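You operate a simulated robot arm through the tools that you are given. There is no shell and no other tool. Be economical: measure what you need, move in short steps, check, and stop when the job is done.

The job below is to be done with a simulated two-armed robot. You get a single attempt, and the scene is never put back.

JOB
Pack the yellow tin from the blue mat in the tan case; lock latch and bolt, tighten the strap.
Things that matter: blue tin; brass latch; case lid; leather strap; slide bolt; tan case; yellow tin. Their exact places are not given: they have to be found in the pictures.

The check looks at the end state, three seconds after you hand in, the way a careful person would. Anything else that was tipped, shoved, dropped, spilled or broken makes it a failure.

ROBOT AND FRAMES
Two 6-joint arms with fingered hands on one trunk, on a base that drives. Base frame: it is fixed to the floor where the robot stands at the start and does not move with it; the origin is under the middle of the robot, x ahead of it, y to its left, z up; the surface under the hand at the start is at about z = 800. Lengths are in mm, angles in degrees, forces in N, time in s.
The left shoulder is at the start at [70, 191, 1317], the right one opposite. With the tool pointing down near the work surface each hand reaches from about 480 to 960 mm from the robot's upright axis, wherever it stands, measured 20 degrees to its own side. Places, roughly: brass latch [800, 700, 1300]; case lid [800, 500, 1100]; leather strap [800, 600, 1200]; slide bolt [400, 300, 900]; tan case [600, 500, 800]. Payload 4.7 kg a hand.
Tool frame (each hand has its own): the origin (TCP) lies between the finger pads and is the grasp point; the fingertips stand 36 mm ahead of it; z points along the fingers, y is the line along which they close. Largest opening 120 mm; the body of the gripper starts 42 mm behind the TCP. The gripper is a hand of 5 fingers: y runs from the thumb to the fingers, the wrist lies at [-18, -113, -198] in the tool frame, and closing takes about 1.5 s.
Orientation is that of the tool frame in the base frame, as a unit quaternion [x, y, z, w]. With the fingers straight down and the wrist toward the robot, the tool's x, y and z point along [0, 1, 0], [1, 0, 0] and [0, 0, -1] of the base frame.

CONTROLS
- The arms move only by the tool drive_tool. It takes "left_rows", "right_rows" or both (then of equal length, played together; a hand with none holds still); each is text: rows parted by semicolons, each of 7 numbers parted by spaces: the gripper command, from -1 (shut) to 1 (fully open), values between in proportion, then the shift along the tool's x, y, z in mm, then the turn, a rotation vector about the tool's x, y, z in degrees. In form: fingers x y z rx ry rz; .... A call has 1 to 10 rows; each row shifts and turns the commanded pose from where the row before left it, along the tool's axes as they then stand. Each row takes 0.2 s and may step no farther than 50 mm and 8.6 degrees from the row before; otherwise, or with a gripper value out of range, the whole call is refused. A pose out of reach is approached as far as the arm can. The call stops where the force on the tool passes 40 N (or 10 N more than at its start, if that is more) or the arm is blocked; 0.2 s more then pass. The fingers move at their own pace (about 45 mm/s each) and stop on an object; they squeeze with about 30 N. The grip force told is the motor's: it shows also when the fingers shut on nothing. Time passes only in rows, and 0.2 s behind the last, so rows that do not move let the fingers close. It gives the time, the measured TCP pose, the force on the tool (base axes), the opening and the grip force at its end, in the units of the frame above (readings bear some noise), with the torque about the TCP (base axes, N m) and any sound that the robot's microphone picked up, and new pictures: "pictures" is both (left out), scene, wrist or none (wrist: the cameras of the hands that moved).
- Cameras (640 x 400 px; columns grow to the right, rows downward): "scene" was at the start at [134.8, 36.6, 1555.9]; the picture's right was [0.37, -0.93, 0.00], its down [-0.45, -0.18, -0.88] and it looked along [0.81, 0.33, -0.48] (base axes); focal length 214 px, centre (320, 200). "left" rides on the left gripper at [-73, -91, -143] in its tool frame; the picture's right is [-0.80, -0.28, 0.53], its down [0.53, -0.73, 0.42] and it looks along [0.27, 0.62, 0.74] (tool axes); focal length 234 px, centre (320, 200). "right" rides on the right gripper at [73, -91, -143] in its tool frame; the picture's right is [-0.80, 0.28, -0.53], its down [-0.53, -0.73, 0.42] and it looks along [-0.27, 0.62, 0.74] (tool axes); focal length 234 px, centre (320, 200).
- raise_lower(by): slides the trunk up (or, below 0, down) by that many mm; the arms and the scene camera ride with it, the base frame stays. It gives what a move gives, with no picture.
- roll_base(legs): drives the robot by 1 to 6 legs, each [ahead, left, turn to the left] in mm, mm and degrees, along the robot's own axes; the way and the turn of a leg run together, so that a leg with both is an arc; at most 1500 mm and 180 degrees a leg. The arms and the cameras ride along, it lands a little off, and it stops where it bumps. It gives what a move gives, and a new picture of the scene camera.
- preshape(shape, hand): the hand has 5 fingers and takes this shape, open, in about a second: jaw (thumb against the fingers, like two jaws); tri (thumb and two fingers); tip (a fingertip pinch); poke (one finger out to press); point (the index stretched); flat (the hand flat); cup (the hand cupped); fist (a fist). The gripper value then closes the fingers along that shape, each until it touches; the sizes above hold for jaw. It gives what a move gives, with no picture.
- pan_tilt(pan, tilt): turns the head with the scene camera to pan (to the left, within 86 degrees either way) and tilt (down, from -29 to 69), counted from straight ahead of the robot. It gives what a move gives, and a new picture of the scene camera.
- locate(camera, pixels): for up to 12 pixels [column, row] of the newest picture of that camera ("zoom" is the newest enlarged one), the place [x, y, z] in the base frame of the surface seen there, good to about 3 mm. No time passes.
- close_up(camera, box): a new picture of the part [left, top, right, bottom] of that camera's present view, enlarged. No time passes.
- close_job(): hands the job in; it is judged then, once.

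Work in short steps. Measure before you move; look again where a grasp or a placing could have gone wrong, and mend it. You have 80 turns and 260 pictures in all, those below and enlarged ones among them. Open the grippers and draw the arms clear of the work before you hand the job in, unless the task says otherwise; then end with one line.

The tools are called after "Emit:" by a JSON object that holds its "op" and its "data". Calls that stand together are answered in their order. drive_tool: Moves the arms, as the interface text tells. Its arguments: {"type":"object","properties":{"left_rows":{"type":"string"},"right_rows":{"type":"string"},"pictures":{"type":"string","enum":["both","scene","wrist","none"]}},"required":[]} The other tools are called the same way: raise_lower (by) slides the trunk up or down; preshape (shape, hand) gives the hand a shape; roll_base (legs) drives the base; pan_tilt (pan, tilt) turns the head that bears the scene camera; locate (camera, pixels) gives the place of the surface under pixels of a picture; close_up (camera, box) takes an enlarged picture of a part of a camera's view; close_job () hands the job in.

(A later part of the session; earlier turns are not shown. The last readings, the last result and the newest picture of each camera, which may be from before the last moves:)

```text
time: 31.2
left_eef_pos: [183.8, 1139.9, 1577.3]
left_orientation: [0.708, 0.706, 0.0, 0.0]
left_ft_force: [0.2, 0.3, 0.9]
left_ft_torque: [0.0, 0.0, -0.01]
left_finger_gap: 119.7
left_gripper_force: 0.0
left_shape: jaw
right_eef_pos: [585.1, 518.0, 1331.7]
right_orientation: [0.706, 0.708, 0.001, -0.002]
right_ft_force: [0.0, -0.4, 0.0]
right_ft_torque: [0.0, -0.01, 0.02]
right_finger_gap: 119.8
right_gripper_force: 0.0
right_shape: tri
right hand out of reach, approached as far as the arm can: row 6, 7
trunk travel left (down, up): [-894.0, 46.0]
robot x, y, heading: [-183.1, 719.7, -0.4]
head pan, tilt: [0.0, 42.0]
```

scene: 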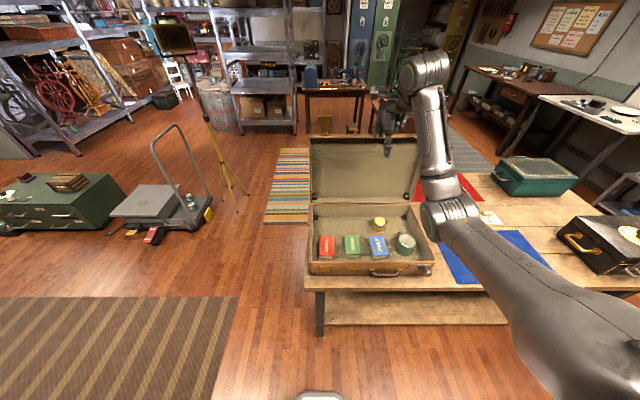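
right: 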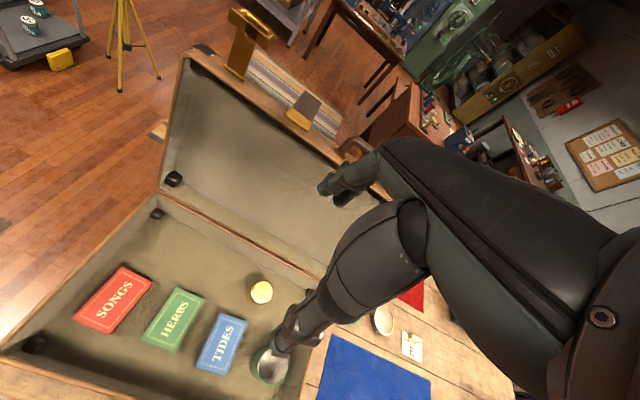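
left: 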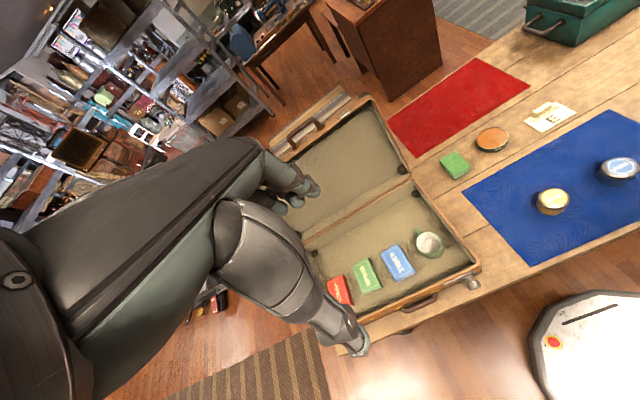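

I move the hand over the handle, first sideways and then ahead, at z≈1330.

Emit:
{"op": "drive_tool", "data": {"right_rows": "1 -30 10 0 0 0 0;1 -31 20 0 0 0 0;1 0 40 0 0 0 0;1 0 40 0 0 0 0;1 0 40 0 0 0 0;1 0 40 0 0 0 0;1 0 36 0 0 0 0;1 0 0 0 0 0 0"}}

```text
time: 33.0
left_eef_pos: [187.3, 1134.8, 1577.9]
left_orientation: [0.71, 0.705, 0.002, -0.002]
left_ft_force: [0.7, -0.8, -0.7]
left_ft_torque: [0.07, 0.04, 0.0]
left_finger_gap: 119.9
left_gripper_force: 0.2
left_shape: jaw
right_eef_pos: [777.1, 454.6, 1326.2]
right_orientation: [0.706, 0.708, 0.0, -0.004]
right_ft_force: [0.8, -0.8, -1.1]
right_ft_torque: [0.05, 0.03, 0.01]
right_finger_gap: 119.9
right_gripper_force: 0.0
right_shape: tri
right hand out of reach, approached as far as the arm can: row 7
trunk travel left (down, up): [-894.0, 46.0]
robot x, y, heading: [-181.3, 721.6, -0.1]
head pan, tilt: [0.0, 42.0]
```

scene: 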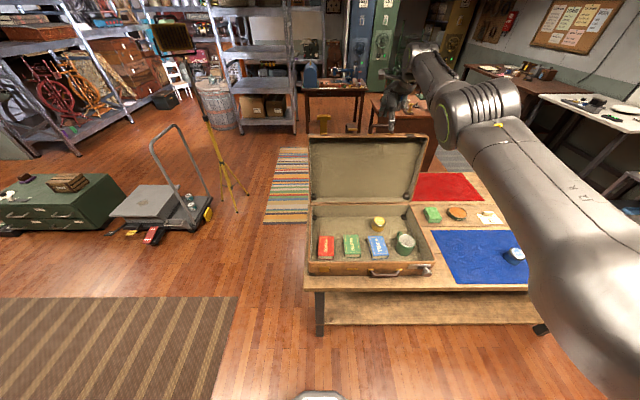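
right: 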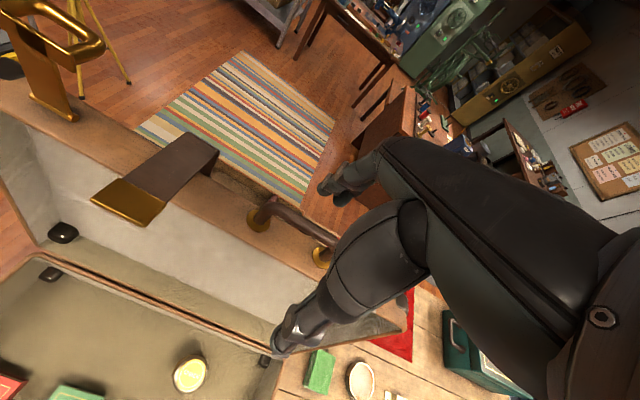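

The arm's reach ended at x=777. I raise the trunk the last 46 mm and roll 33 mm ahead, which puts the hand over the bar.

Emit:
{"op": "raise_lower", "data": {"by": 46}}

Emit:
{"op": "roll_base", "data": {"legs": [[33, 0, 0]]}}

Emit:
{"op": "drive_tool", "data": {"right_rows": "1 0 0 20 0 0 0;1 0 0 20 0 0 0;1 0 0 0 0 0 0"}}

```text
time: 33.8
left_eef_pos: [183.3, 1140.2, 1623.0]
left_orientation: [0.708, 0.706, 0.0, 0.0]
left_ft_force: [0.3, 0.0, -0.3]
left_ft_torque: [-0.02, 0.01, -0.04]
left_finger_gap: 119.8
left_gripper_force: 0.1
left_shape: jaw
right_eef_pos: [774.3, 460.1, 1377.2]
right_orientation: [0.706, 0.708, 0.0, 0.0]
right_ft_force: [-0.8, -0.6, -0.8]
right_ft_torque: [-0.03, -0.01, 0.01]
right_finger_gap: 119.7
right_gripper_force: 0.1
right_shape: tri
trunk travel left (down, up): [-940.0, 0.0]
robot x, y, heading: [-183.7, 718.7, -0.1]
head pan, tilt: [0.0, 42.0]
```

```text
time: 34.7
left_eef_pos: [203.8, 1139.8, 1626.6]
left_orientation: [0.708, 0.706, 0.003, 0.001]
left_ft_force: [-1.1, -0.1, 0.3]
left_ft_torque: [0.01, -0.14, 0.01]
left_finger_gap: 119.8
left_gripper_force: 0.1
left_shape: jaw
right_eef_pos: [799.3, 459.9, 1386.1]
right_orientation: [0.705, 0.71, 0.004, 0.002]
right_ft_force: [-1.0, 0.3, 0.7]
right_ft_torque: [-0.02, -0.06, -0.04]
right_finger_gap: 119.9
right_gripper_force: 0.0
right_shape: tri
trunk travel left (down, up): [-940.0, 0.0]
robot x, y, heading: [-150.2, 719.7, -0.1]
head pan, tilt: [0.0, 42.0]
```

scene: 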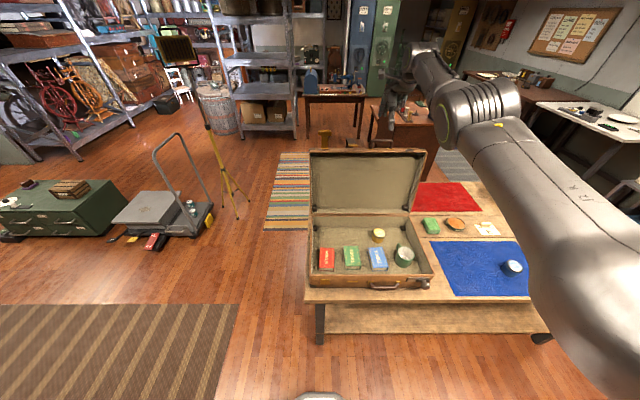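

```text
time: 35.5
left_eef_pos: [211.7, 1141.4, 1624.6]
left_orientation: [0.708, 0.706, 0.001, 0.0]
left_ft_force: [0.4, 0.0, 0.0]
left_ft_torque: [0.0, -0.07, 0.01]
left_finger_gap: 119.5
left_gripper_force: 0.0
left_shape: jaw
right_eef_pos: [803.8, 459.5, 1340.4]
right_orientation: [0.706, 0.708, 0.002, 0.0]
right_ft_force: [0.0, -0.3, 0.5]
right_ft_torque: [-0.01, 0.0, -0.02]
right_finger_gap: 120.0
right_gripper_force: 0.1
right_shape: tri
trunk travel left (down, up): [-940.0, 0.0]
robot x, y, heading: [-149.6, 721.9, -0.5]
head pan, tilt: [0.0, 42.0]
```

scene: 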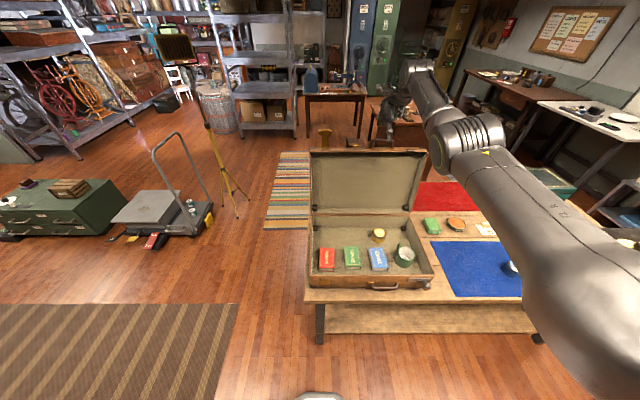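
right: 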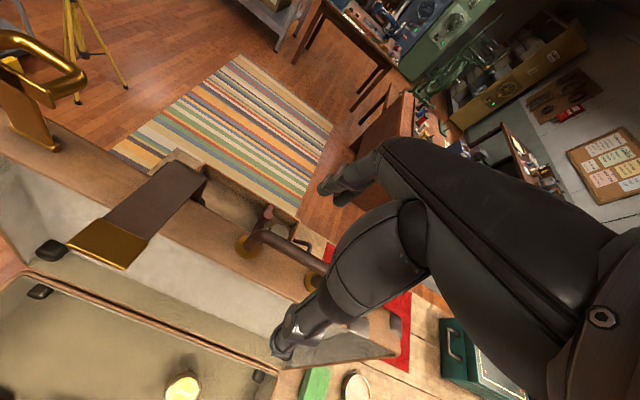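

I re-measure the bar in the wrist view before lowering.

Emit:
{"op": "locate", "data": {"camera": "right", "pixels": [[275, 238], [295, 248], [313, 258], [262, 234], [285, 252]]}}

Emit:
{"op": "close_up", "data": {"camera": "right", "box": [200, 150, 400, 360]}}

```text
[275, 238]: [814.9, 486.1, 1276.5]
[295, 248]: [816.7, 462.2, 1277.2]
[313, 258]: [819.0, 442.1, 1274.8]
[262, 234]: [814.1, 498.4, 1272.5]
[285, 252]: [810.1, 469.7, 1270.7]
```

```text
1.90 times, centred on (300, 255) of right
```

zoom: 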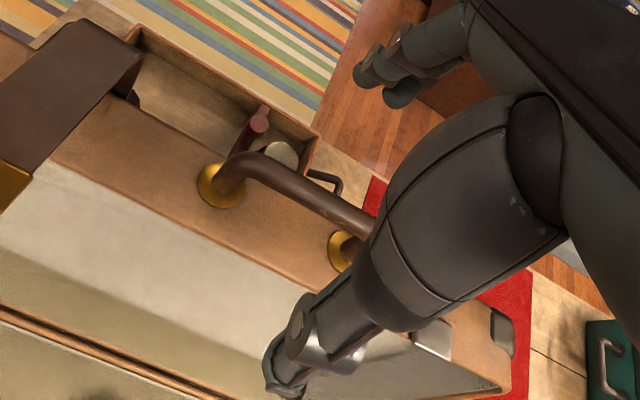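

Bar centre ≈ (815,457,1271). I lower to (814,457,1283).

Emit:
{"op": "drive_tool", "data": {"right_rows": "1 -2 10 10 0 0 0;1 0 0 20 0 0 0;1 0 0 15 0 0 0;1 0 0 12 0 0 0;1 0 0 0 0 0 0", "pictures": "wrist"}}

```text
time: 36.7
left_eef_pos: [214.1, 1139.3, 1622.6]
left_orientation: [0.709, 0.706, 0.0, 0.0]
left_ft_force: [-0.5, 0.2, -0.6]
left_ft_torque: [-0.04, -0.04, -0.03]
left_finger_gap: 119.6
left_gripper_force: 0.1
left_shape: jaw
right_eef_pos: [811.6, 456.7, 1280.7]
right_orientation: [0.706, 0.708, 0.001, 0.0]
right_ft_force: [-0.2, -0.1, 0.2]
right_ft_torque: [0.0, -0.08, 0.0]
right_finger_gap: 119.9
right_gripper_force: 0.0
right_shape: tri
right hand out of reach, approached as far as the arm can: row 1
trunk travel left (down, up): [-940.0, 0.0]
robot x, y, heading: [-149.1, 715.5, -0.3]
head pan, tilt: [0.0, 42.0]
```

right: 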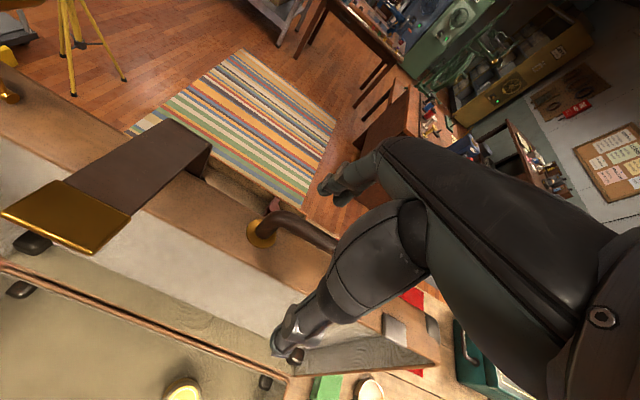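

The bar lies between thumb and fingers. I close to a loose cage (value −0.7).

Emit:
{"op": "drive_tool", "data": {"right_rows": "-0.7 0 0 0 0 0 0;-0.7 0 0 0 0 0 0;-0.7 0 0 0 0 0 0;-0.7 0 0 0 0 0 0;-0.7 0 0 0 0 0 0;-0.7 0 0 0 0 0 0;-0.7 0 0 0 0 0 0;-0.7 0 0 0 0 0 0", "pictures": "wrist"}}

Emit:
{"op": "close_up", "data": {"camera": "right", "box": [200, 150, 400, 360]}}

```text
time: 38.5
left_eef_pos: [215.2, 1139.7, 1623.4]
left_orientation: [0.708, 0.706, 0.001, 0.0]
left_ft_force: [-0.2, 0.5, 0.5]
left_ft_torque: [-0.01, 0.04, 0.0]
left_finger_gap: 119.6
left_gripper_force: 0.1
left_shape: jaw
right_eef_pos: [810.7, 456.8, 1280.4]
right_orientation: [0.706, 0.708, 0.001, -0.001]
right_ft_force: [-0.5, -0.7, -0.7]
right_ft_torque: [-0.02, 0.02, -0.03]
right_finger_gap: 18.4
right_gripper_force: 0.2
right_shape: tri
trunk travel left (down, up): [-940.0, 0.0]
robot x, y, heading: [-146.9, 715.9, -0.1]
head pan, tilt: [0.0, 42.0]
```

right: 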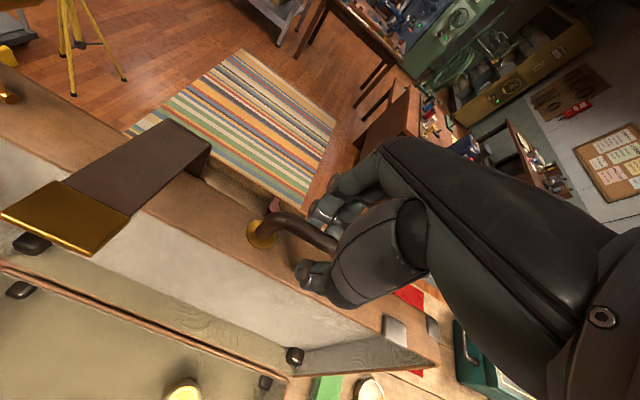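

```text
1.90 times, centred on (300, 255) of right
```

zoom: 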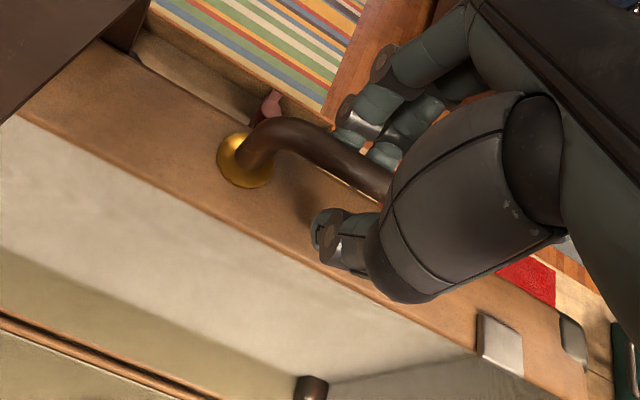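

The bar is caged. As the lid's weight must be carried on the way down, I grip it firmly and swing the first 20° of the arc about the hinge.

Emit:
{"op": "drive_tool", "data": {"right_rows": "-1 0 0 0 0 0 0;-1 0 0 0 0 0 0;-1 0 -16.5 -2.8 0 0 0;-1 0 -16.5 -2.7 0 0 0;-1 0 -33.4 -2.7 0 0 0;-1 0 -33.5 0.3 0 0 0;-1 0 0 0 0 0 0"}}

```text
time: 40.1
left_eef_pos: [217.1, 1139.6, 1624.2]
left_orientation: [0.709, 0.705, 0.0, -0.001]
left_ft_force: [0.5, -0.3, -0.1]
left_ft_torque: [0.01, 0.04, 0.03]
left_finger_gap: 119.6
left_gripper_force: 0.1
left_shape: jaw
right_eef_pos: [810.5, 456.6, 1278.6]
right_orientation: [0.706, 0.708, -0.001, -0.003]
right_ft_force: [-8.0, 2.9, 0.0]
right_ft_torque: [0.05, 0.14, 0.01]
right_finger_gap: 1.0
right_gripper_force: 29.9
right_shape: tri
right hand out of reach, approached as far as the arm can: row 3, 4, 5, 6
trunk travel left (down, up): [-940.0, 0.0]
robot x, y, heading: [-149.0, 721.8, -0.1]
head pan, tilt: [0.0, 42.0]
```

scene: 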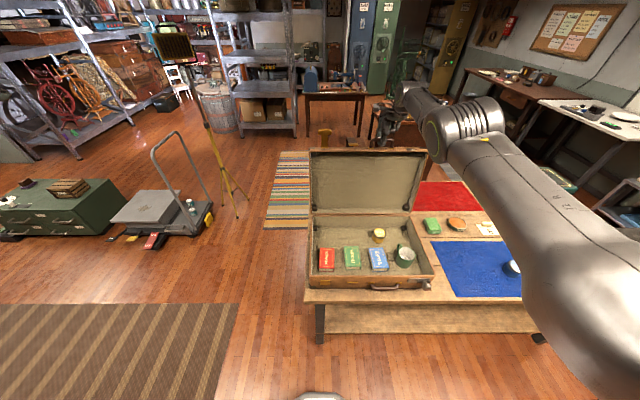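
right: 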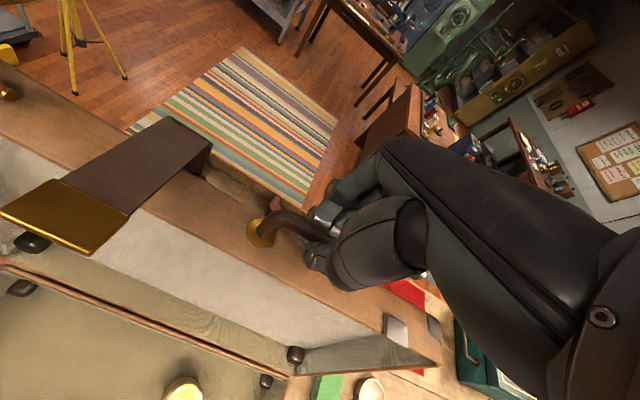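

The hand didn't move (out-of-reach flag) and the gap reads 1 mm; I look closely at the grip.

Emit:
{"op": "close_up", "data": {"camera": "right", "box": [240, 170, 380, 310]}}

Emit:
{"op": "close_up", "data": {"camera": "scene", "box": [300, 70, 460, 190]}}

```text
2.86 times, centred on (310, 240) of right
```

zoom: 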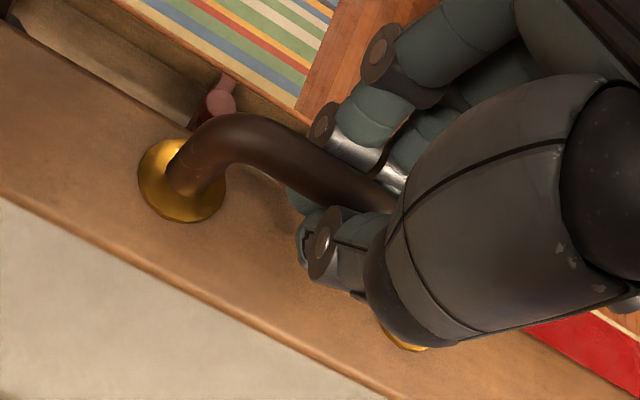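

```text
3.33 times, centred on (380, 130) of scene
```

zoom: 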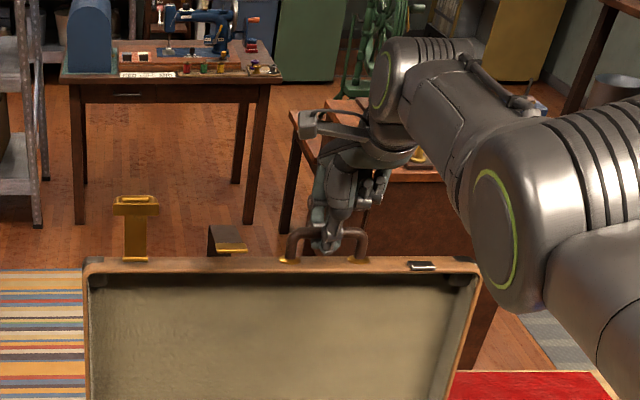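

The fingers have wrapped round and under the bar — a good hold. I retry with a pull toward the robot, without the upward part.

Emit:
{"op": "drive_tool", "data": {"right_rows": "-1 0 -15 0 0 0 0;-1 0 -20 0 0 0 0;-1 0 -20 0 0 0 0;-1 0 0 0 0 0 0", "pictures": "scene"}}

```text
time: 41.1
left_eef_pos: [218.4, 1139.5, 1623.3]
left_orientation: [0.708, 0.706, 0.0, -0.001]
left_ft_force: [0.8, 0.6, -0.2]
left_ft_torque: [0.01, -0.05, 0.0]
left_finger_gap: 119.9
left_gripper_force: 0.0
left_shape: jaw
right_eef_pos: [811.8, 457.6, 1280.2]
right_orientation: [0.705, 0.709, -0.001, -0.003]
right_ft_force: [-9.8, 4.9, 0.1]
right_ft_torque: [0.07, 0.22, 0.06]
right_finger_gap: 1.0
right_gripper_force: 30.0
right_shape: tri
right hand out of reach, approached as far as the arm can: row 1, 2, 3
trunk travel left (down, up): [-940.0, 0.0]
robot x, y, heading: [-150.3, 722.1, -0.3]
head pan, tilt: [0.0, 42.0]
```

scene: 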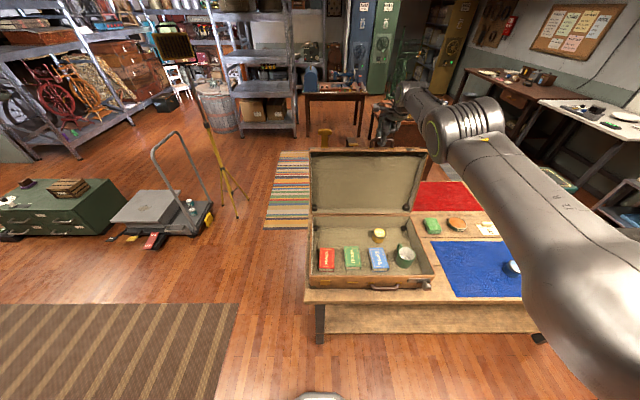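

The arm is nearly straight and seems stuck in that singular pose. I try to break it by tilting the hand (fingers toward +x, which follows the lid's swing anyway) while pulling.

Emit:
{"op": "drive_tool", "data": {"right_rows": "-1 0 -5 0 -4 0 0;-1 0 -15 0 -4 0 0;-1 0 -25 0 0 0 0;-1 0 0 0 0 0 0", "pictures": "scene"}}

```text
time: 42.1
left_eef_pos: [216.2, 1137.7, 1624.0]
left_orientation: [0.708, 0.706, 0.001, 0.0]
left_ft_force: [0.1, 0.0, 0.1]
left_ft_torque: [0.0, 0.01, 0.0]
left_finger_gap: 119.3
left_gripper_force: 0.0
left_shape: jaw
right_eef_pos: [837.8, 453.4, 1278.4]
right_orientation: [0.704, 0.707, 0.05, 0.047]
right_ft_force: [-9.9, 0.7, -0.6]
right_ft_torque: [0.01, 0.32, -0.01]
right_finger_gap: 1.1
right_gripper_force: 30.4
right_shape: tri
right hand out of reach, approached as far as the arm can: row 1, 2, 3
trunk travel left (down, up): [-940.0, 0.0]
robot x, y, heading: [-148.7, 722.6, 0.1]
head pan, tilt: [0.0, 42.0]
```

scene: 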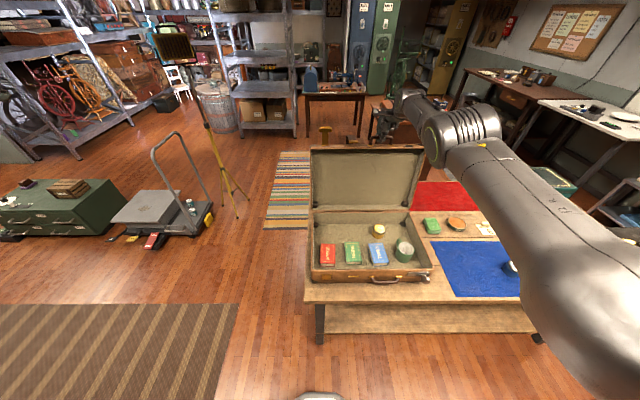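

The tilt made the straight arm push the lid outward and the case slid back a little. I open the hand and go straight up off the bar, to re-pose the arm in free air.

Emit:
{"op": "drive_tool", "data": {"right_rows": "1 0 0 0 0 0 0;1 0 0 0 0 0 0;1 0 0 0 0 0 0;1 0 0 0 0 0 0;1 0 0 0 0 0 0;1 0 0 0 0 0 0;1 0 0 0 0 0 0;1 0 0 -30 0 0 0;1 0 0 -30 0 0 0;1 0 0 -30 0 0 0"}}

```text
time: 44.3
left_eef_pos: [214.6, 1140.1, 1622.8]
left_orientation: [0.708, 0.706, 0.001, 0.0]
left_ft_force: [0.2, -0.4, -0.2]
left_ft_torque: [-0.03, 0.03, 0.0]
left_finger_gap: 119.8
left_gripper_force: 0.0
left_shape: jaw
right_eef_pos: [832.8, 453.7, 1368.7]
right_orientation: [0.704, 0.707, 0.05, 0.048]
right_ft_force: [-0.5, -0.1, -0.8]
right_ft_torque: [-0.01, -0.02, 0.0]
right_finger_gap: 119.6
right_gripper_force: 0.2
right_shape: tri
right hand out of reach, approached as far as the arm can: row 8, 9
trunk travel left (down, up): [-940.0, 0.0]
robot x, y, heading: [-148.5, 720.8, -0.0]
head pan, tilt: [0.0, 42.0]
```

scene: 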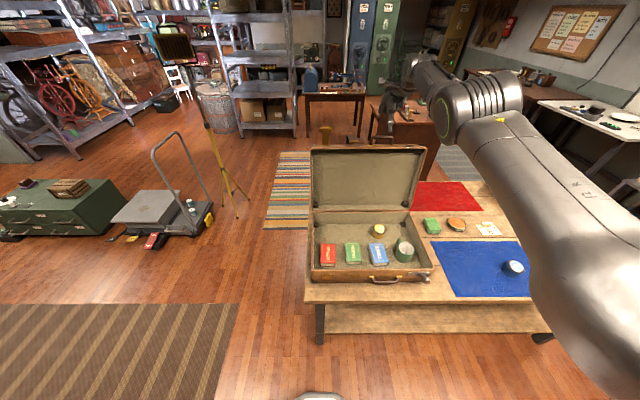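
right: 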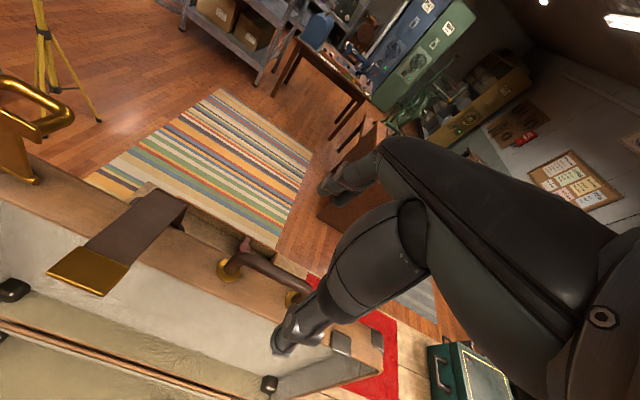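

Free of the bar. I test an inward move in free air and re-measure the case.

Emit:
{"op": "drive_tool", "data": {"right_rows": "1 0 -30 -4 0 0 0;1 0 -30 -4 0 0 0;1 0 0 0 0 0 0"}}

Emit:
{"op": "locate", "data": {"camera": "scene", "pixels": [[365, 206], [320, 284], [425, 280], [379, 229], [337, 149], [400, 147], [318, 148], [372, 288], [404, 243]]}}

Emit:
{"op": "close_up", "data": {"camera": "scene", "box": [295, 130, 455, 300]}}

```text
time: 45.1
left_eef_pos: [215.8, 1139.3, 1624.0]
left_orientation: [0.708, 0.706, 0.001, -0.001]
left_ft_force: [-0.1, 0.1, 0.1]
left_ft_torque: [-0.01, 0.0, 0.01]
left_finger_gap: 119.8
left_gripper_force: 0.2
left_shape: jaw
right_eef_pos: [833.4, 453.5, 1369.4]
right_orientation: [0.704, 0.707, 0.051, 0.048]
right_ft_force: [0.8, -0.4, 0.2]
right_ft_torque: [0.0, 0.01, -0.03]
right_finger_gap: 119.6
right_gripper_force: 0.0
right_shape: tri
right hand out of reach, approached as far as the arm can: row 1, 2
trunk travel left (down, up): [-940.0, 0.0]
robot x, y, heading: [-151.6, 720.9, -0.3]
head pan, tilt: [0.0, 42.0]
```

scene: 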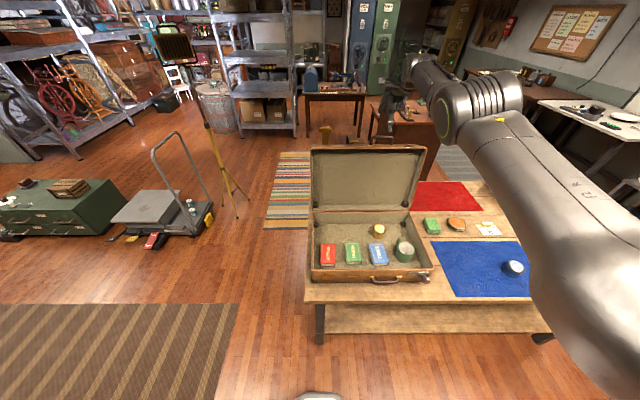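
right: 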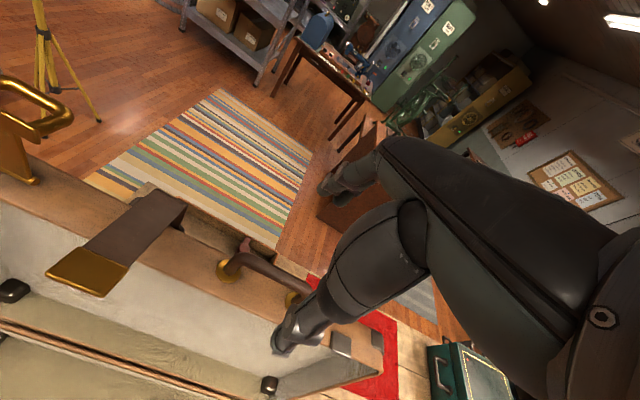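

```text
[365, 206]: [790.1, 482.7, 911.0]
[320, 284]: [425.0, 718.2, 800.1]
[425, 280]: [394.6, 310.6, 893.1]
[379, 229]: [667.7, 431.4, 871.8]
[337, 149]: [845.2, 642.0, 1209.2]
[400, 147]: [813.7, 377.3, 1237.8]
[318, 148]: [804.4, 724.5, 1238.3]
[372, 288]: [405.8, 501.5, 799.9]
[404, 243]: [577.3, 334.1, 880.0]
```

```text
2.35 times, centred on (375, 215) of scene
```

zoom: 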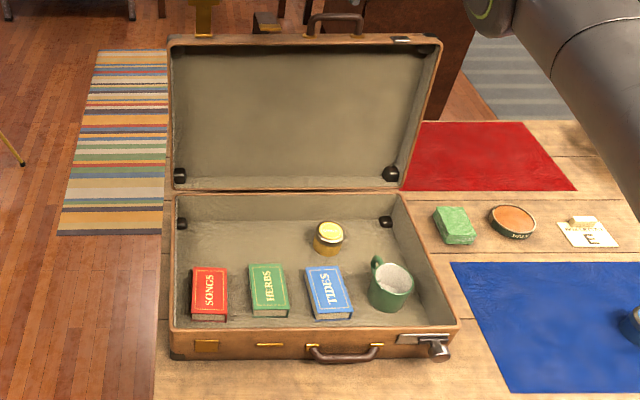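

Inward is still refused. I try a sideways and downward-free combination: lateral to the right with inward pull.

Emit:
{"op": "drive_tool", "data": {"right_rows": "1 -30 -10 -10 4 0 0;1 -30 -20 -10 4 0 0;1 -30 -20 0 0 0 0;1 0 -20 0 0 0 0", "pictures": "none"}}

Emit:
{"op": "drive_tool", "data": {"right_rows": "1 0 -30 -30 0 0 0;1 0 -30 -30 0 0 0;1 0 -30 0 0 0 0", "pictures": "scene"}}

```text
time: 46.1
left_eef_pos: [217.1, 1139.9, 1623.6]
left_orientation: [0.709, 0.706, 0.001, 0.0]
left_ft_force: [-0.4, 0.5, 0.1]
left_ft_torque: [0.02, 0.05, -0.04]
left_finger_gap: 119.7
left_gripper_force: 0.1
left_shape: jaw
right_eef_pos: [793.8, 357.2, 1391.0]
right_orientation: [0.706, 0.708, 0.001, -0.001]
right_ft_force: [0.3, -0.4, 0.6]
right_ft_torque: [0.02, 0.01, 0.05]
right_finger_gap: 119.8
right_gripper_force: 0.1
right_shape: tri
right hand out of reach, approached as far as the arm can: row 1, 3, 4
trunk travel left (down, up): [-940.0, 0.0]
robot x, y, heading: [-146.5, 721.4, -0.1]
head pan, tilt: [0.0, 42.0]
```

```text
time: 46.9
left_eef_pos: [216.6, 1139.5, 1623.1]
left_orientation: [0.708, 0.706, 0.0, -0.001]
left_ft_force: [-0.8, -0.4, -0.5]
left_ft_torque: [-0.02, 0.0, 0.01]
left_finger_gap: 119.6
left_gripper_force: 0.2
left_shape: jaw
right_eef_pos: [777.3, 345.7, 1463.6]
right_orientation: [0.705, 0.709, 0.001, -0.001]
right_ft_force: [-0.1, -0.1, 0.3]
right_ft_torque: [0.0, -0.01, -0.01]
right_finger_gap: 119.9
right_gripper_force: 0.0
right_shape: tri
right hand out of reach, approached as far as the arm can: row 1, 2, 3
trunk travel left (down, up): [-940.0, 0.0]
robot x, y, heading: [-149.9, 718.8, -0.1]
head pan, tilt: [0.0, 42.0]
```

scene: 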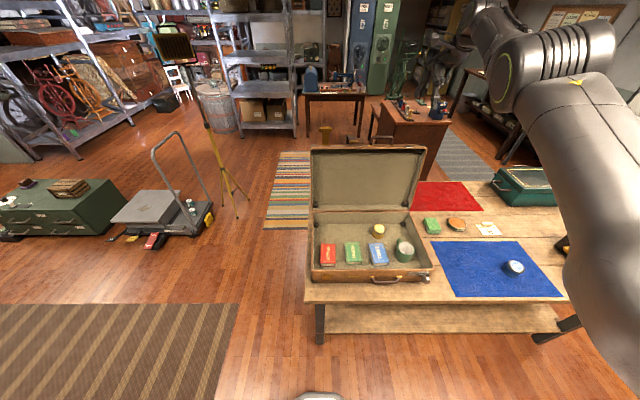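

The straight-down hand can't be drawn inward with the wrist above the shoulder. I tilt the hand about 30° (fingers forward), which drops the wrist into a comfortable zone, and test inward motion again here in free air.

Emit:
{"op": "drive_tool", "data": {"right_rows": "1 0 -10 0 -7.5 0 0;1 0 -10 0 -7.5 0 0;1 0 -10 0 -7.5 0 0;1 0 -10 0 -7.5 0 0;1 0 -20 -10 0 0 0;1 0 -20 -10 0 0 0;1 0 0 0 0 0 0", "pictures": "scene"}}

```text
time: 48.5
left_eef_pos: [215.5, 1140.6, 1623.0]
left_orientation: [0.708, 0.706, 0.0, -0.001]
left_ft_force: [0.7, 0.2, 0.3]
left_ft_torque: [0.04, 0.0, 0.03]
left_finger_gap: 119.7
left_gripper_force: 0.1
left_shape: jaw
right_eef_pos: [867.7, 315.2, 1484.7]
right_orientation: [0.682, 0.684, 0.185, 0.182]
right_ft_force: [0.6, -0.2, -0.5]
right_ft_torque: [-0.01, 0.0, 0.0]
right_finger_gap: 120.0
right_gripper_force: 0.1
right_shape: tri
right hand out of reach, approached as far as the arm can: row 1, 2, 3, 4, 5, 6
trunk travel left (down, up): [-940.0, 0.0]
robot x, y, heading: [-148.6, 721.6, -0.4]
head pan, tilt: [0.0, 42.0]
```

scene: 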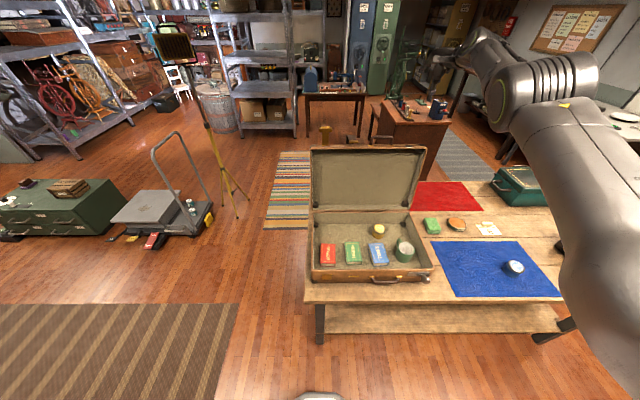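

The arm is stuck fully stretched. I command a run of large steps straight toward the shoulder to bend the elbow.

Emit:
{"op": "drive_tool", "data": {"right_rows": "1 13 -43 -15 0 0 0;1 13 -43 -15 0 0 0;1 13 -43 -15 0 0 0;1 13 -43 -15 0 0 0;1 13 -43 -15 0 0 0;1 13 -43 -15 0 0 0", "pictures": "none"}}

```text
time: 49.9
left_eef_pos: [216.3, 1139.0, 1623.1]
left_orientation: [0.709, 0.706, 0.001, -0.001]
left_ft_force: [-0.3, -0.5, 0.0]
left_ft_torque: [0.03, -0.01, -0.01]
left_finger_gap: 119.8
left_gripper_force: 0.2
left_shape: jaw
right_eef_pos: [866.4, 314.6, 1484.9]
right_orientation: [0.682, 0.684, 0.185, 0.181]
right_ft_force: [-0.1, -0.4, 0.3]
right_ft_torque: [0.04, -0.01, 0.0]
right_finger_gap: 119.9
right_gripper_force: 0.1
right_shape: tri
right hand out of reach, approached as far as the arm can: row 1, 2, 3, 4, 5, 6
trunk travel left (down, up): [-940.0, 0.0]
robot x, y, heading: [-145.6, 722.8, -0.3]
head pan, tilt: [0.0, 42.0]
```

Next try: swing right over the open table side (y≈100) and then downward.

Emit:
{"op": "drive_tool", "data": {"right_rows": "1 -45 0 0 0 0 0;1 -45 0 0 0 0 0;1 -45 0 0 0 0 0;1 -45 0 0 0 0 0;1 -45 0 0 0 0 0;1 0 -25 40 0 0 0;1 0 -25 40 0 0 0;1 0 -25 40 0 0 0;1 0 -25 40 0 0 0;1 0 -25 40 0 0 0", "pictures": "none"}}

Emit:
{"op": "drive_tool", "data": {"right_rows": "1 0 -40 -10 0 0 0;1 0 -40 -10 0 0 0;1 0 -40 -10 0 0 0;1 0 0 0 0 0 0", "pictures": "scene"}}

```text
time: 52.1
left_eef_pos: [217.1, 1139.8, 1622.5]
left_orientation: [0.708, 0.706, 0.001, 0.0]
left_ft_force: [0.0, -0.2, 0.0]
left_ft_torque: [0.0, 0.02, -0.01]
left_finger_gap: 119.5
left_gripper_force: 0.0
left_shape: jaw
right_eef_pos: [792.7, 121.0, 1223.9]
right_orientation: [0.682, 0.683, 0.185, 0.182]
right_ft_force: [-0.2, 0.2, 1.2]
right_ft_torque: [0.0, 0.05, -0.01]
right_finger_gap: 119.8
right_gripper_force: 0.1
right_shape: tri
right hand out of reach, approached as far as the arm can: row 1, 2, 3, 4, 5, 6, 8, 10
trunk travel left (down, up): [-940.0, 0.0]
robot x, y, heading: [-147.9, 718.4, -0.3]
head pan, tilt: [0.0, 42.0]
```

```text
time: 53.1
left_eef_pos: [214.0, 1140.9, 1623.1]
left_orientation: [0.709, 0.706, -0.001, 0.0]
left_ft_force: [0.0, 0.6, 0.4]
left_ft_torque: [-0.01, -0.02, -0.04]
left_finger_gap: 119.7
left_gripper_force: 0.0
left_shape: jaw
right_eef_pos: [745.4, 72.7, 1171.4]
right_orientation: [0.682, 0.684, 0.184, 0.182]
right_ft_force: [-1.3, 0.5, -0.8]
right_ft_torque: [-0.02, -0.02, 0.01]
right_finger_gap: 119.6
right_gripper_force: 0.0
right_shape: tri
right hand out of reach, approached as far as the arm can: row 1, 2, 3
trunk travel left (down, up): [-940.0, 0.0]
robot x, y, heading: [-147.6, 719.2, -0.4]
head pan, tilt: [0.0, 42.0]
```

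scene: 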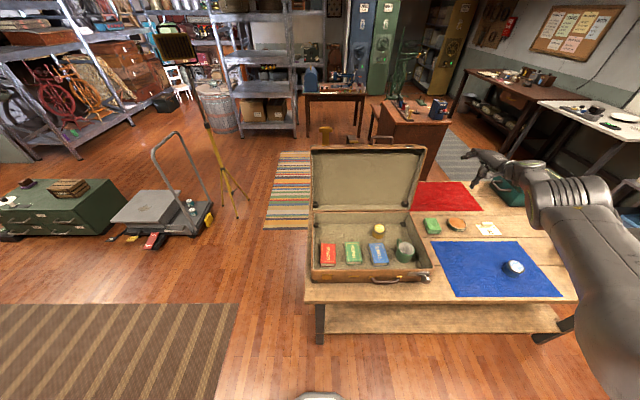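

Possibly the needed elbow speed near full stretch is the obstacle, so I retreat toward the shoulder with very small, growing steps.

Emit:
{"op": "drive_tool", "data": {"right_rows": "1 0.4 -0.4 -0.4 0 0 0;1 1.1 -1.1 -1.1 0 0 0;1 2 -2 -2 0 0 0;1 2.9 -2.9 -2.9 0 0 0;1 3.7 -3.7 -3.7 0 0 0;1 4.6 -4.6 -4.6 0 0 0;1 5 -5 -5 0 0 0;1 5.5 -5.5 -5.5 0 0 0;1 5.5 -5.5 -5.5 0 0 0;1 5.5 -5.5 -5.5 0 0 0", "pictures": "none"}}

```text
time: 55.3
left_eef_pos: [214.2, 1139.1, 1623.0]
left_orientation: [0.708, 0.706, 0.002, 0.0]
left_ft_force: [-0.4, -0.9, 0.1]
left_ft_torque: [0.01, -0.02, 0.03]
left_finger_gap: 119.8
left_gripper_force: 0.0
left_shape: jaw
right_eef_pos: [695.6, 109.0, 1185.9]
right_orientation: [0.682, 0.684, 0.185, 0.182]
right_ft_force: [-0.6, -0.5, 0.0]
right_ft_torque: [-0.02, 0.03, 0.0]
right_finger_gap: 119.9
right_gripper_force: 0.0
right_shape: tri
right hand out of reach, approached as far as the arm can: row 3
trunk travel left (down, up): [-940.0, 0.0]
robot x, y, heading: [-150.5, 717.3, -0.1]
head pan, tilt: [0.0, 42.0]
```

Unstuck. Now I bring the tilted hand up and over to a point in front of and above the handle, (≈795, 457, 1350), keeping well inside reach.

Emit:
{"op": "drive_tool", "data": {"right_rows": "0.2 0 22 -38 0 0 0;0.2 0 22 -38 0 0 0;0.2 0 22 -38 0 0 0;0.2 0 22 -38 0 0 0;0.2 43.5 5 3 0 0 0;0.2 43.5 5 3 0 0 0;0.2 43.5 5 3 0 0 0;0.2 43.5 5 3 0 0 0;0.2 43.5 5 3 0 0 0;0.2 43.5 5 3 0 0 0", "pictures": "none"}}

Emit:
{"op": "drive_tool", "data": {"right_rows": "0.2 43.5 8 5 0 0 0;0.2 43.5 8 5 0 0 0;0.2 0 15 9 0 0 0;0.2 0 0 0 0 0 0"}}

```text
time: 57.5
left_eef_pos: [216.5, 1141.1, 1621.5]
left_orientation: [0.709, 0.706, 0.0, 0.0]
left_ft_force: [-0.2, 1.3, -0.5]
left_ft_torque: [-0.04, -0.01, -0.04]
left_finger_gap: 119.6
left_gripper_force: 0.1
left_shape: jaw
right_eef_pos: [731.6, 372.0, 1361.4]
right_orientation: [0.682, 0.684, 0.183, 0.183]
right_ft_force: [0.6, 0.5, 0.3]
right_ft_torque: [-0.02, 0.03, -0.02]
right_finger_gap: 72.2
right_gripper_force: 0.1
right_shape: tri
trunk travel left (down, up): [-940.0, 0.0]
robot x, y, heading: [-146.9, 719.6, -0.1]
head pan, tilt: [0.0, 42.0]
```

```text
time: 58.5
left_eef_pos: [215.7, 1137.2, 1624.5]
left_orientation: [0.708, 0.706, 0.001, -0.001]
left_ft_force: [-0.3, -1.0, -0.3]
left_ft_torque: [0.04, -0.02, 0.04]
left_finger_gap: 119.6
left_gripper_force: 0.1
left_shape: jaw
right_eef_pos: [764.3, 453.2, 1360.2]
right_orientation: [0.682, 0.684, 0.185, 0.182]
right_ft_force: [-0.7, -0.7, 0.1]
right_ft_torque: [0.01, -0.01, 0.02]
right_finger_gap: 72.5
right_gripper_force: 0.0
right_shape: tri
trunk travel left (down, up): [-940.0, 0.0]
robot x, y, heading: [-147.8, 716.4, -0.1]
head pan, tilt: [0.0, 42.0]
```

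scene: 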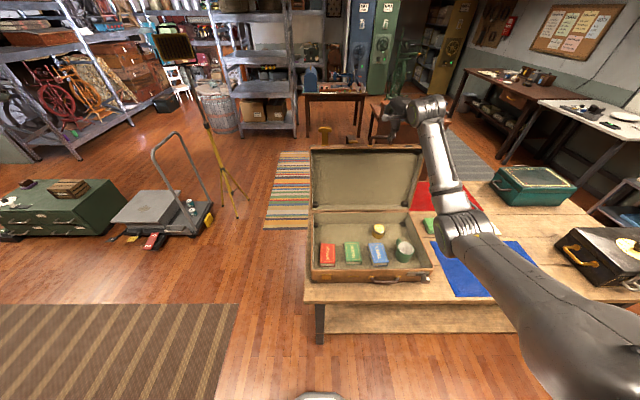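
right: 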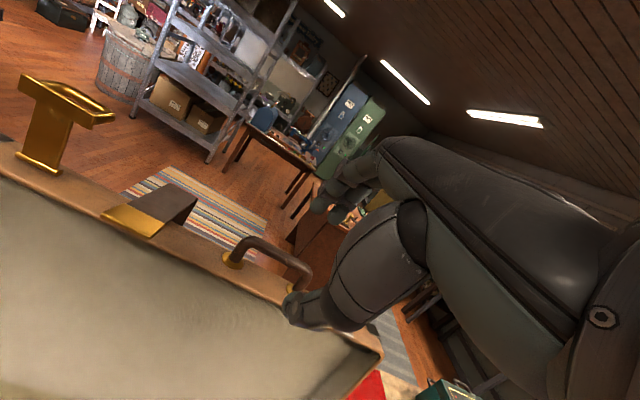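

The arm moves freely now, elbow bent. I measure the bar and lid edge from both views.

Emit:
{"op": "locate", "data": {"camera": "right", "pixels": [[270, 245], [258, 238], [290, 259], [235, 262], [250, 280], [200, 262], [134, 222], [40, 165]]}}

Emit:
{"op": "locate", "data": {"camera": "scene", "pixels": [[350, 208], [350, 205], [340, 276], [410, 210]]}}

Emit:
{"op": "close_up", "data": {"camera": "right", "box": [0, 40, 400, 300]}}

```text
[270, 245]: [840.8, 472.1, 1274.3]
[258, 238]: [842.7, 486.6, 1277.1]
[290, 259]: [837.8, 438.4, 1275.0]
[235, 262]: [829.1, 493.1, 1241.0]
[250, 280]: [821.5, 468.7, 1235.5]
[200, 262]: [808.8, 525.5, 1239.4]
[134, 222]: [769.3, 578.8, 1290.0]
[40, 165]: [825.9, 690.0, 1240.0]
```

```text
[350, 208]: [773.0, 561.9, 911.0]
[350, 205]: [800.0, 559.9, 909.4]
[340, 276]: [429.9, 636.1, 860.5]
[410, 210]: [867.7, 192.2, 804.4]
```

```text
1.54 times, centred on (200, 170) of right
```

zoom: 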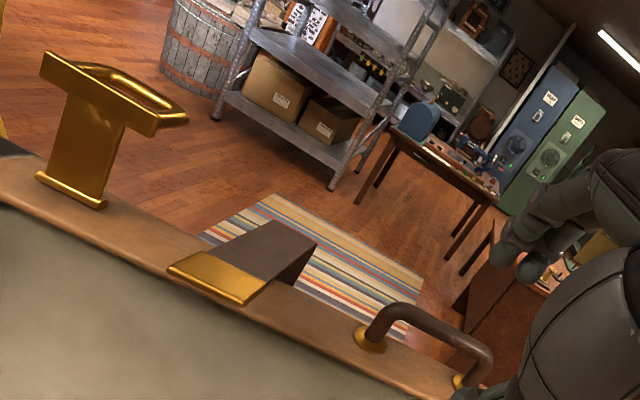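

Bar centre now ≈ (839,460,1270); the case sits ~24 mm further back. I advance along the fingers to (828,459,1289) with a 50 mm opening.

Emit:
{"op": "drive_tool", "data": {"right_rows": "-0.15 6 20 0 0 0 0;-0.15 0 0 25 0 0 0;-0.15 0 0 25 0 0 0;-0.15 0 0 20 0 0 0;-0.15 0 0 13 0 0 0;-0.15 0 0 8 0 0 0;-0.15 0 0 0 0 0 0", "pictures": "wrist"}}

Emit:
{"op": "close_up", "data": {"camera": "right", "box": [220, 150, 400, 330]}}

```text
time: 60.1
left_eef_pos: [214.9, 1140.1, 1623.5]
left_orientation: [0.708, 0.706, 0.001, -0.001]
left_ft_force: [0.1, 0.5, -0.1]
left_ft_torque: [0.01, -0.01, -0.01]
left_finger_gap: 120.2
left_gripper_force: 0.2
left_shape: jaw
right_eef_pos: [828.5, 463.5, 1293.3]
right_orientation: [0.682, 0.684, 0.184, 0.183]
right_ft_force: [0.6, -0.8, 0.1]
right_ft_torque: [0.01, 0.0, 0.0]
right_finger_gap: 51.4
right_gripper_force: 0.1
right_shape: tri
trunk travel left (down, up): [-940.0, 0.0]
robot x, y, heading: [-149.0, 719.4, -0.2]
head pan, tilt: [0.0, 42.0]
```

right: 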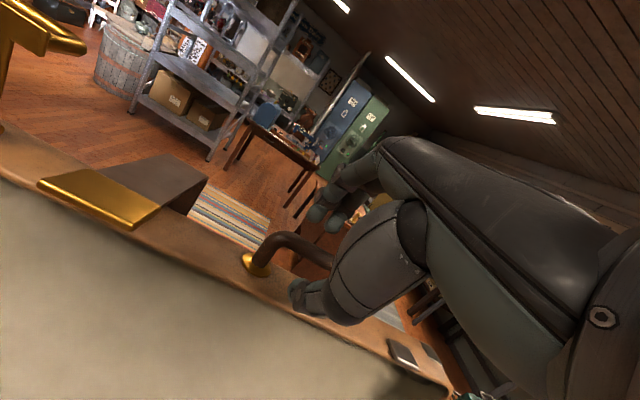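

```text
2.22 times, centred on (310, 240) of right
```

zoom: 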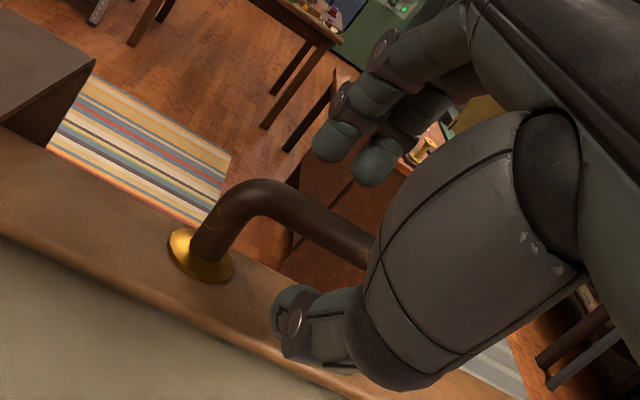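

The bar lies between thumb and fingers. I advance 5 mm and close.

Emit:
{"op": "drive_tool", "data": {"right_rows": "-0.3 0 0 5 0 0 0;-0.6 0 0 0 0 0 0;-1 0 0 0 0 0 0;-1 0 0 0 0 0 0;-1 0 0 0 0 0 0;-1 0 0 0 0 0 0;-1 0 0 0 0 0 0", "pictures": "wrist"}}

Emit:
{"op": "close_up", "data": {"camera": "right", "box": [220, 150, 400, 330]}}

```text
time: 61.7
left_eef_pos: [215.9, 1139.0, 1624.6]
left_orientation: [0.709, 0.706, 0.001, -0.001]
left_ft_force: [-0.1, 0.5, 0.0]
left_ft_torque: [0.0, -0.02, 0.03]
left_finger_gap: 119.7
left_gripper_force: 0.1
left_shape: jaw
right_eef_pos: [832.9, 463.0, 1286.5]
right_orientation: [0.682, 0.684, 0.184, 0.182]
right_ft_force: [-1.0, 0.6, 1.0]
right_ft_torque: [0.03, 0.05, 0.03]
right_finger_gap: 7.5
right_gripper_force: 30.0
right_shape: tri
trunk travel left (down, up): [-940.0, 0.0]
robot x, y, heading: [-146.2, 720.0, -0.2]
head pan, tilt: [0.0, 42.0]
```

right: 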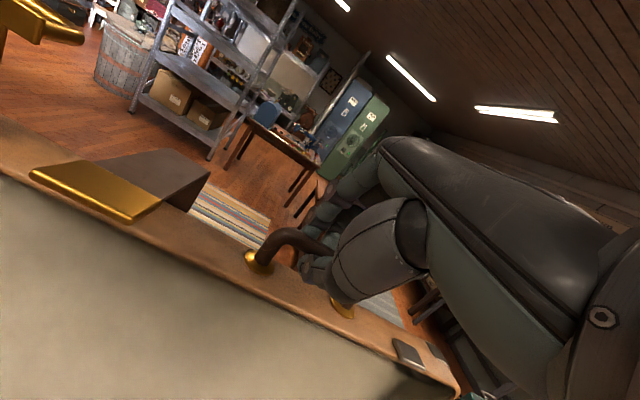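

```text
2.22 times, centred on (310, 240) of right
```

zoom: 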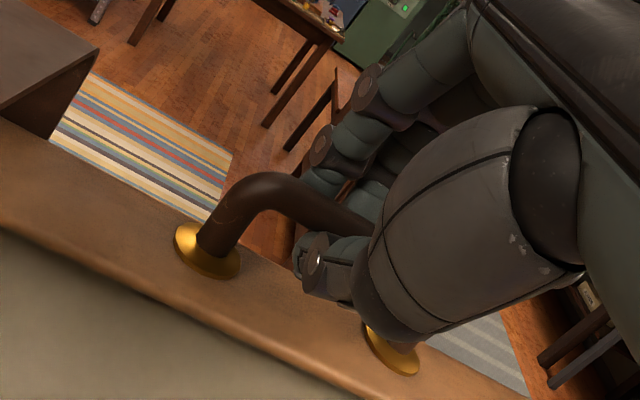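

Gripping the bar (7.5 mm gap). I start the swing: first 15° of the arc, watching force.

Emit:
{"op": "drive_tool", "data": {"right_rows": "-1 0 -12.9 -10.6 0 0 0;-1 0 -12.9 -10.7 0 0 0;-1 0 -13.8 -9.5 0 0 0;-1 0 -13.8 -9.5 0 0 0;-1 0 -14.6 -8.3 0 0 0;-1 0 -14.6 -8.2 0 0 0;-1 0 0 0 0 0 0"}}

```text
time: 63.3
left_eef_pos: [218.6, 1140.6, 1622.6]
left_orientation: [0.708, 0.706, 0.0, -0.002]
left_ft_force: [-0.7, -0.5, -0.7]
left_ft_torque: [0.03, 0.01, 0.0]
left_finger_gap: 119.7
left_gripper_force: 0.0
left_shape: jaw
right_eef_pos: [735.3, 462.0, 1295.2]
right_orientation: [0.682, 0.684, 0.184, 0.182]
right_ft_force: [2.8, 1.3, -0.1]
right_ft_torque: [-0.02, -0.13, 0.03]
right_finger_gap: 8.1
right_gripper_force: 30.0
right_shape: tri
trunk travel left (down, up): [-940.0, 0.0]
robot x, y, heading: [-152.9, 717.5, -0.3]
head pan, tilt: [0.0, 42.0]
```

scene: 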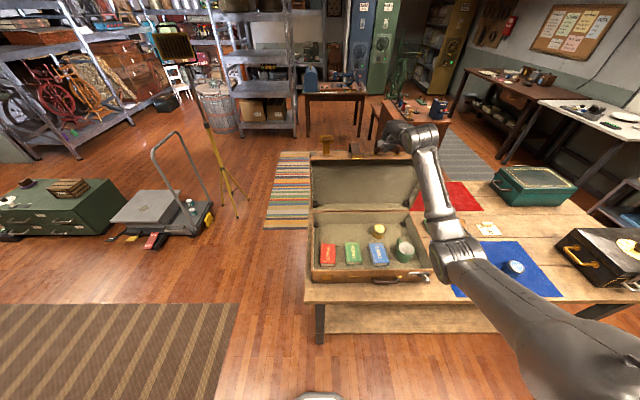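
right: 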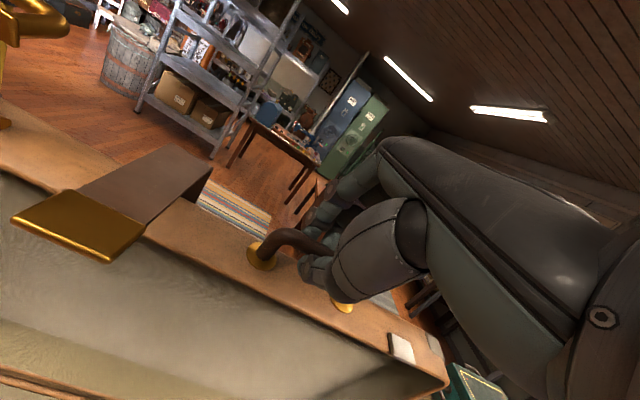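

The lid follows with under 3 N. I continue along the arc to about 113°.

Emit:
{"op": "drive_tool", "data": {"right_rows": "-1 0 -15.2 -7 0 0 0;-1 0 -15.2 -6.9 0 0 0;-1 0 -15.8 -5.6 0 0 0;-1 0 -15.8 -5.6 0 0 0;-1 0 -16.2 -4.2 0 0 0;-1 0 -16.3 -4.2 0 0 0;-1 0 -16.5 -2.8 0 0 0;-1 0 -16.5 -2.7 0 0 0;-1 0 0 0 0 0 0"}}

```text
time: 65.3
left_eef_pos: [219.8, 1139.5, 1622.7]
left_orientation: [0.708, 0.706, -0.001, -0.002]
left_ft_force: [0.1, -0.1, 0.7]
left_ft_torque: [-0.02, 0.01, -0.03]
left_finger_gap: 119.6
left_gripper_force: 0.1
left_shape: jaw
right_eef_pos: [606.6, 461.4, 1262.9]
right_orientation: [0.682, 0.684, 0.184, 0.18]
right_ft_force: [8.8, 1.4, 0.1]
right_ft_torque: [0.0, -0.23, 0.06]
right_finger_gap: 7.7
right_gripper_force: 29.7
right_shape: tri
trunk travel left (down, up): [-940.0, 0.0]
robot x, y, heading: [-148.5, 719.6, -0.3]
head pan, tilt: [0.0, 42.0]
```

scene: 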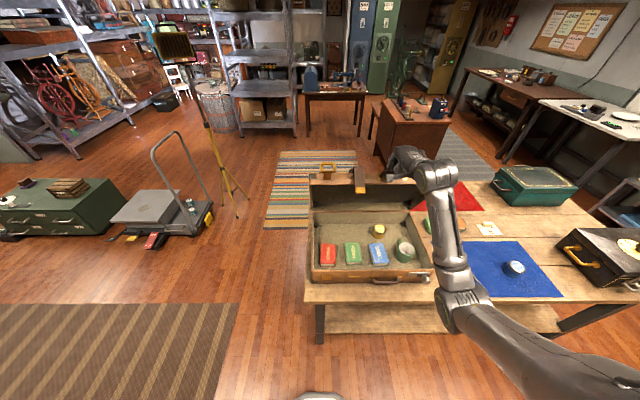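
right: 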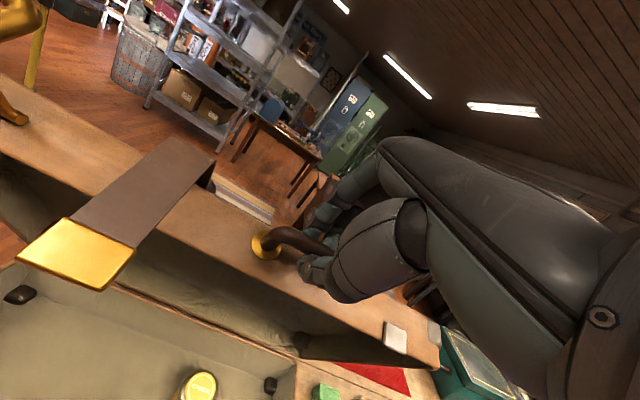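

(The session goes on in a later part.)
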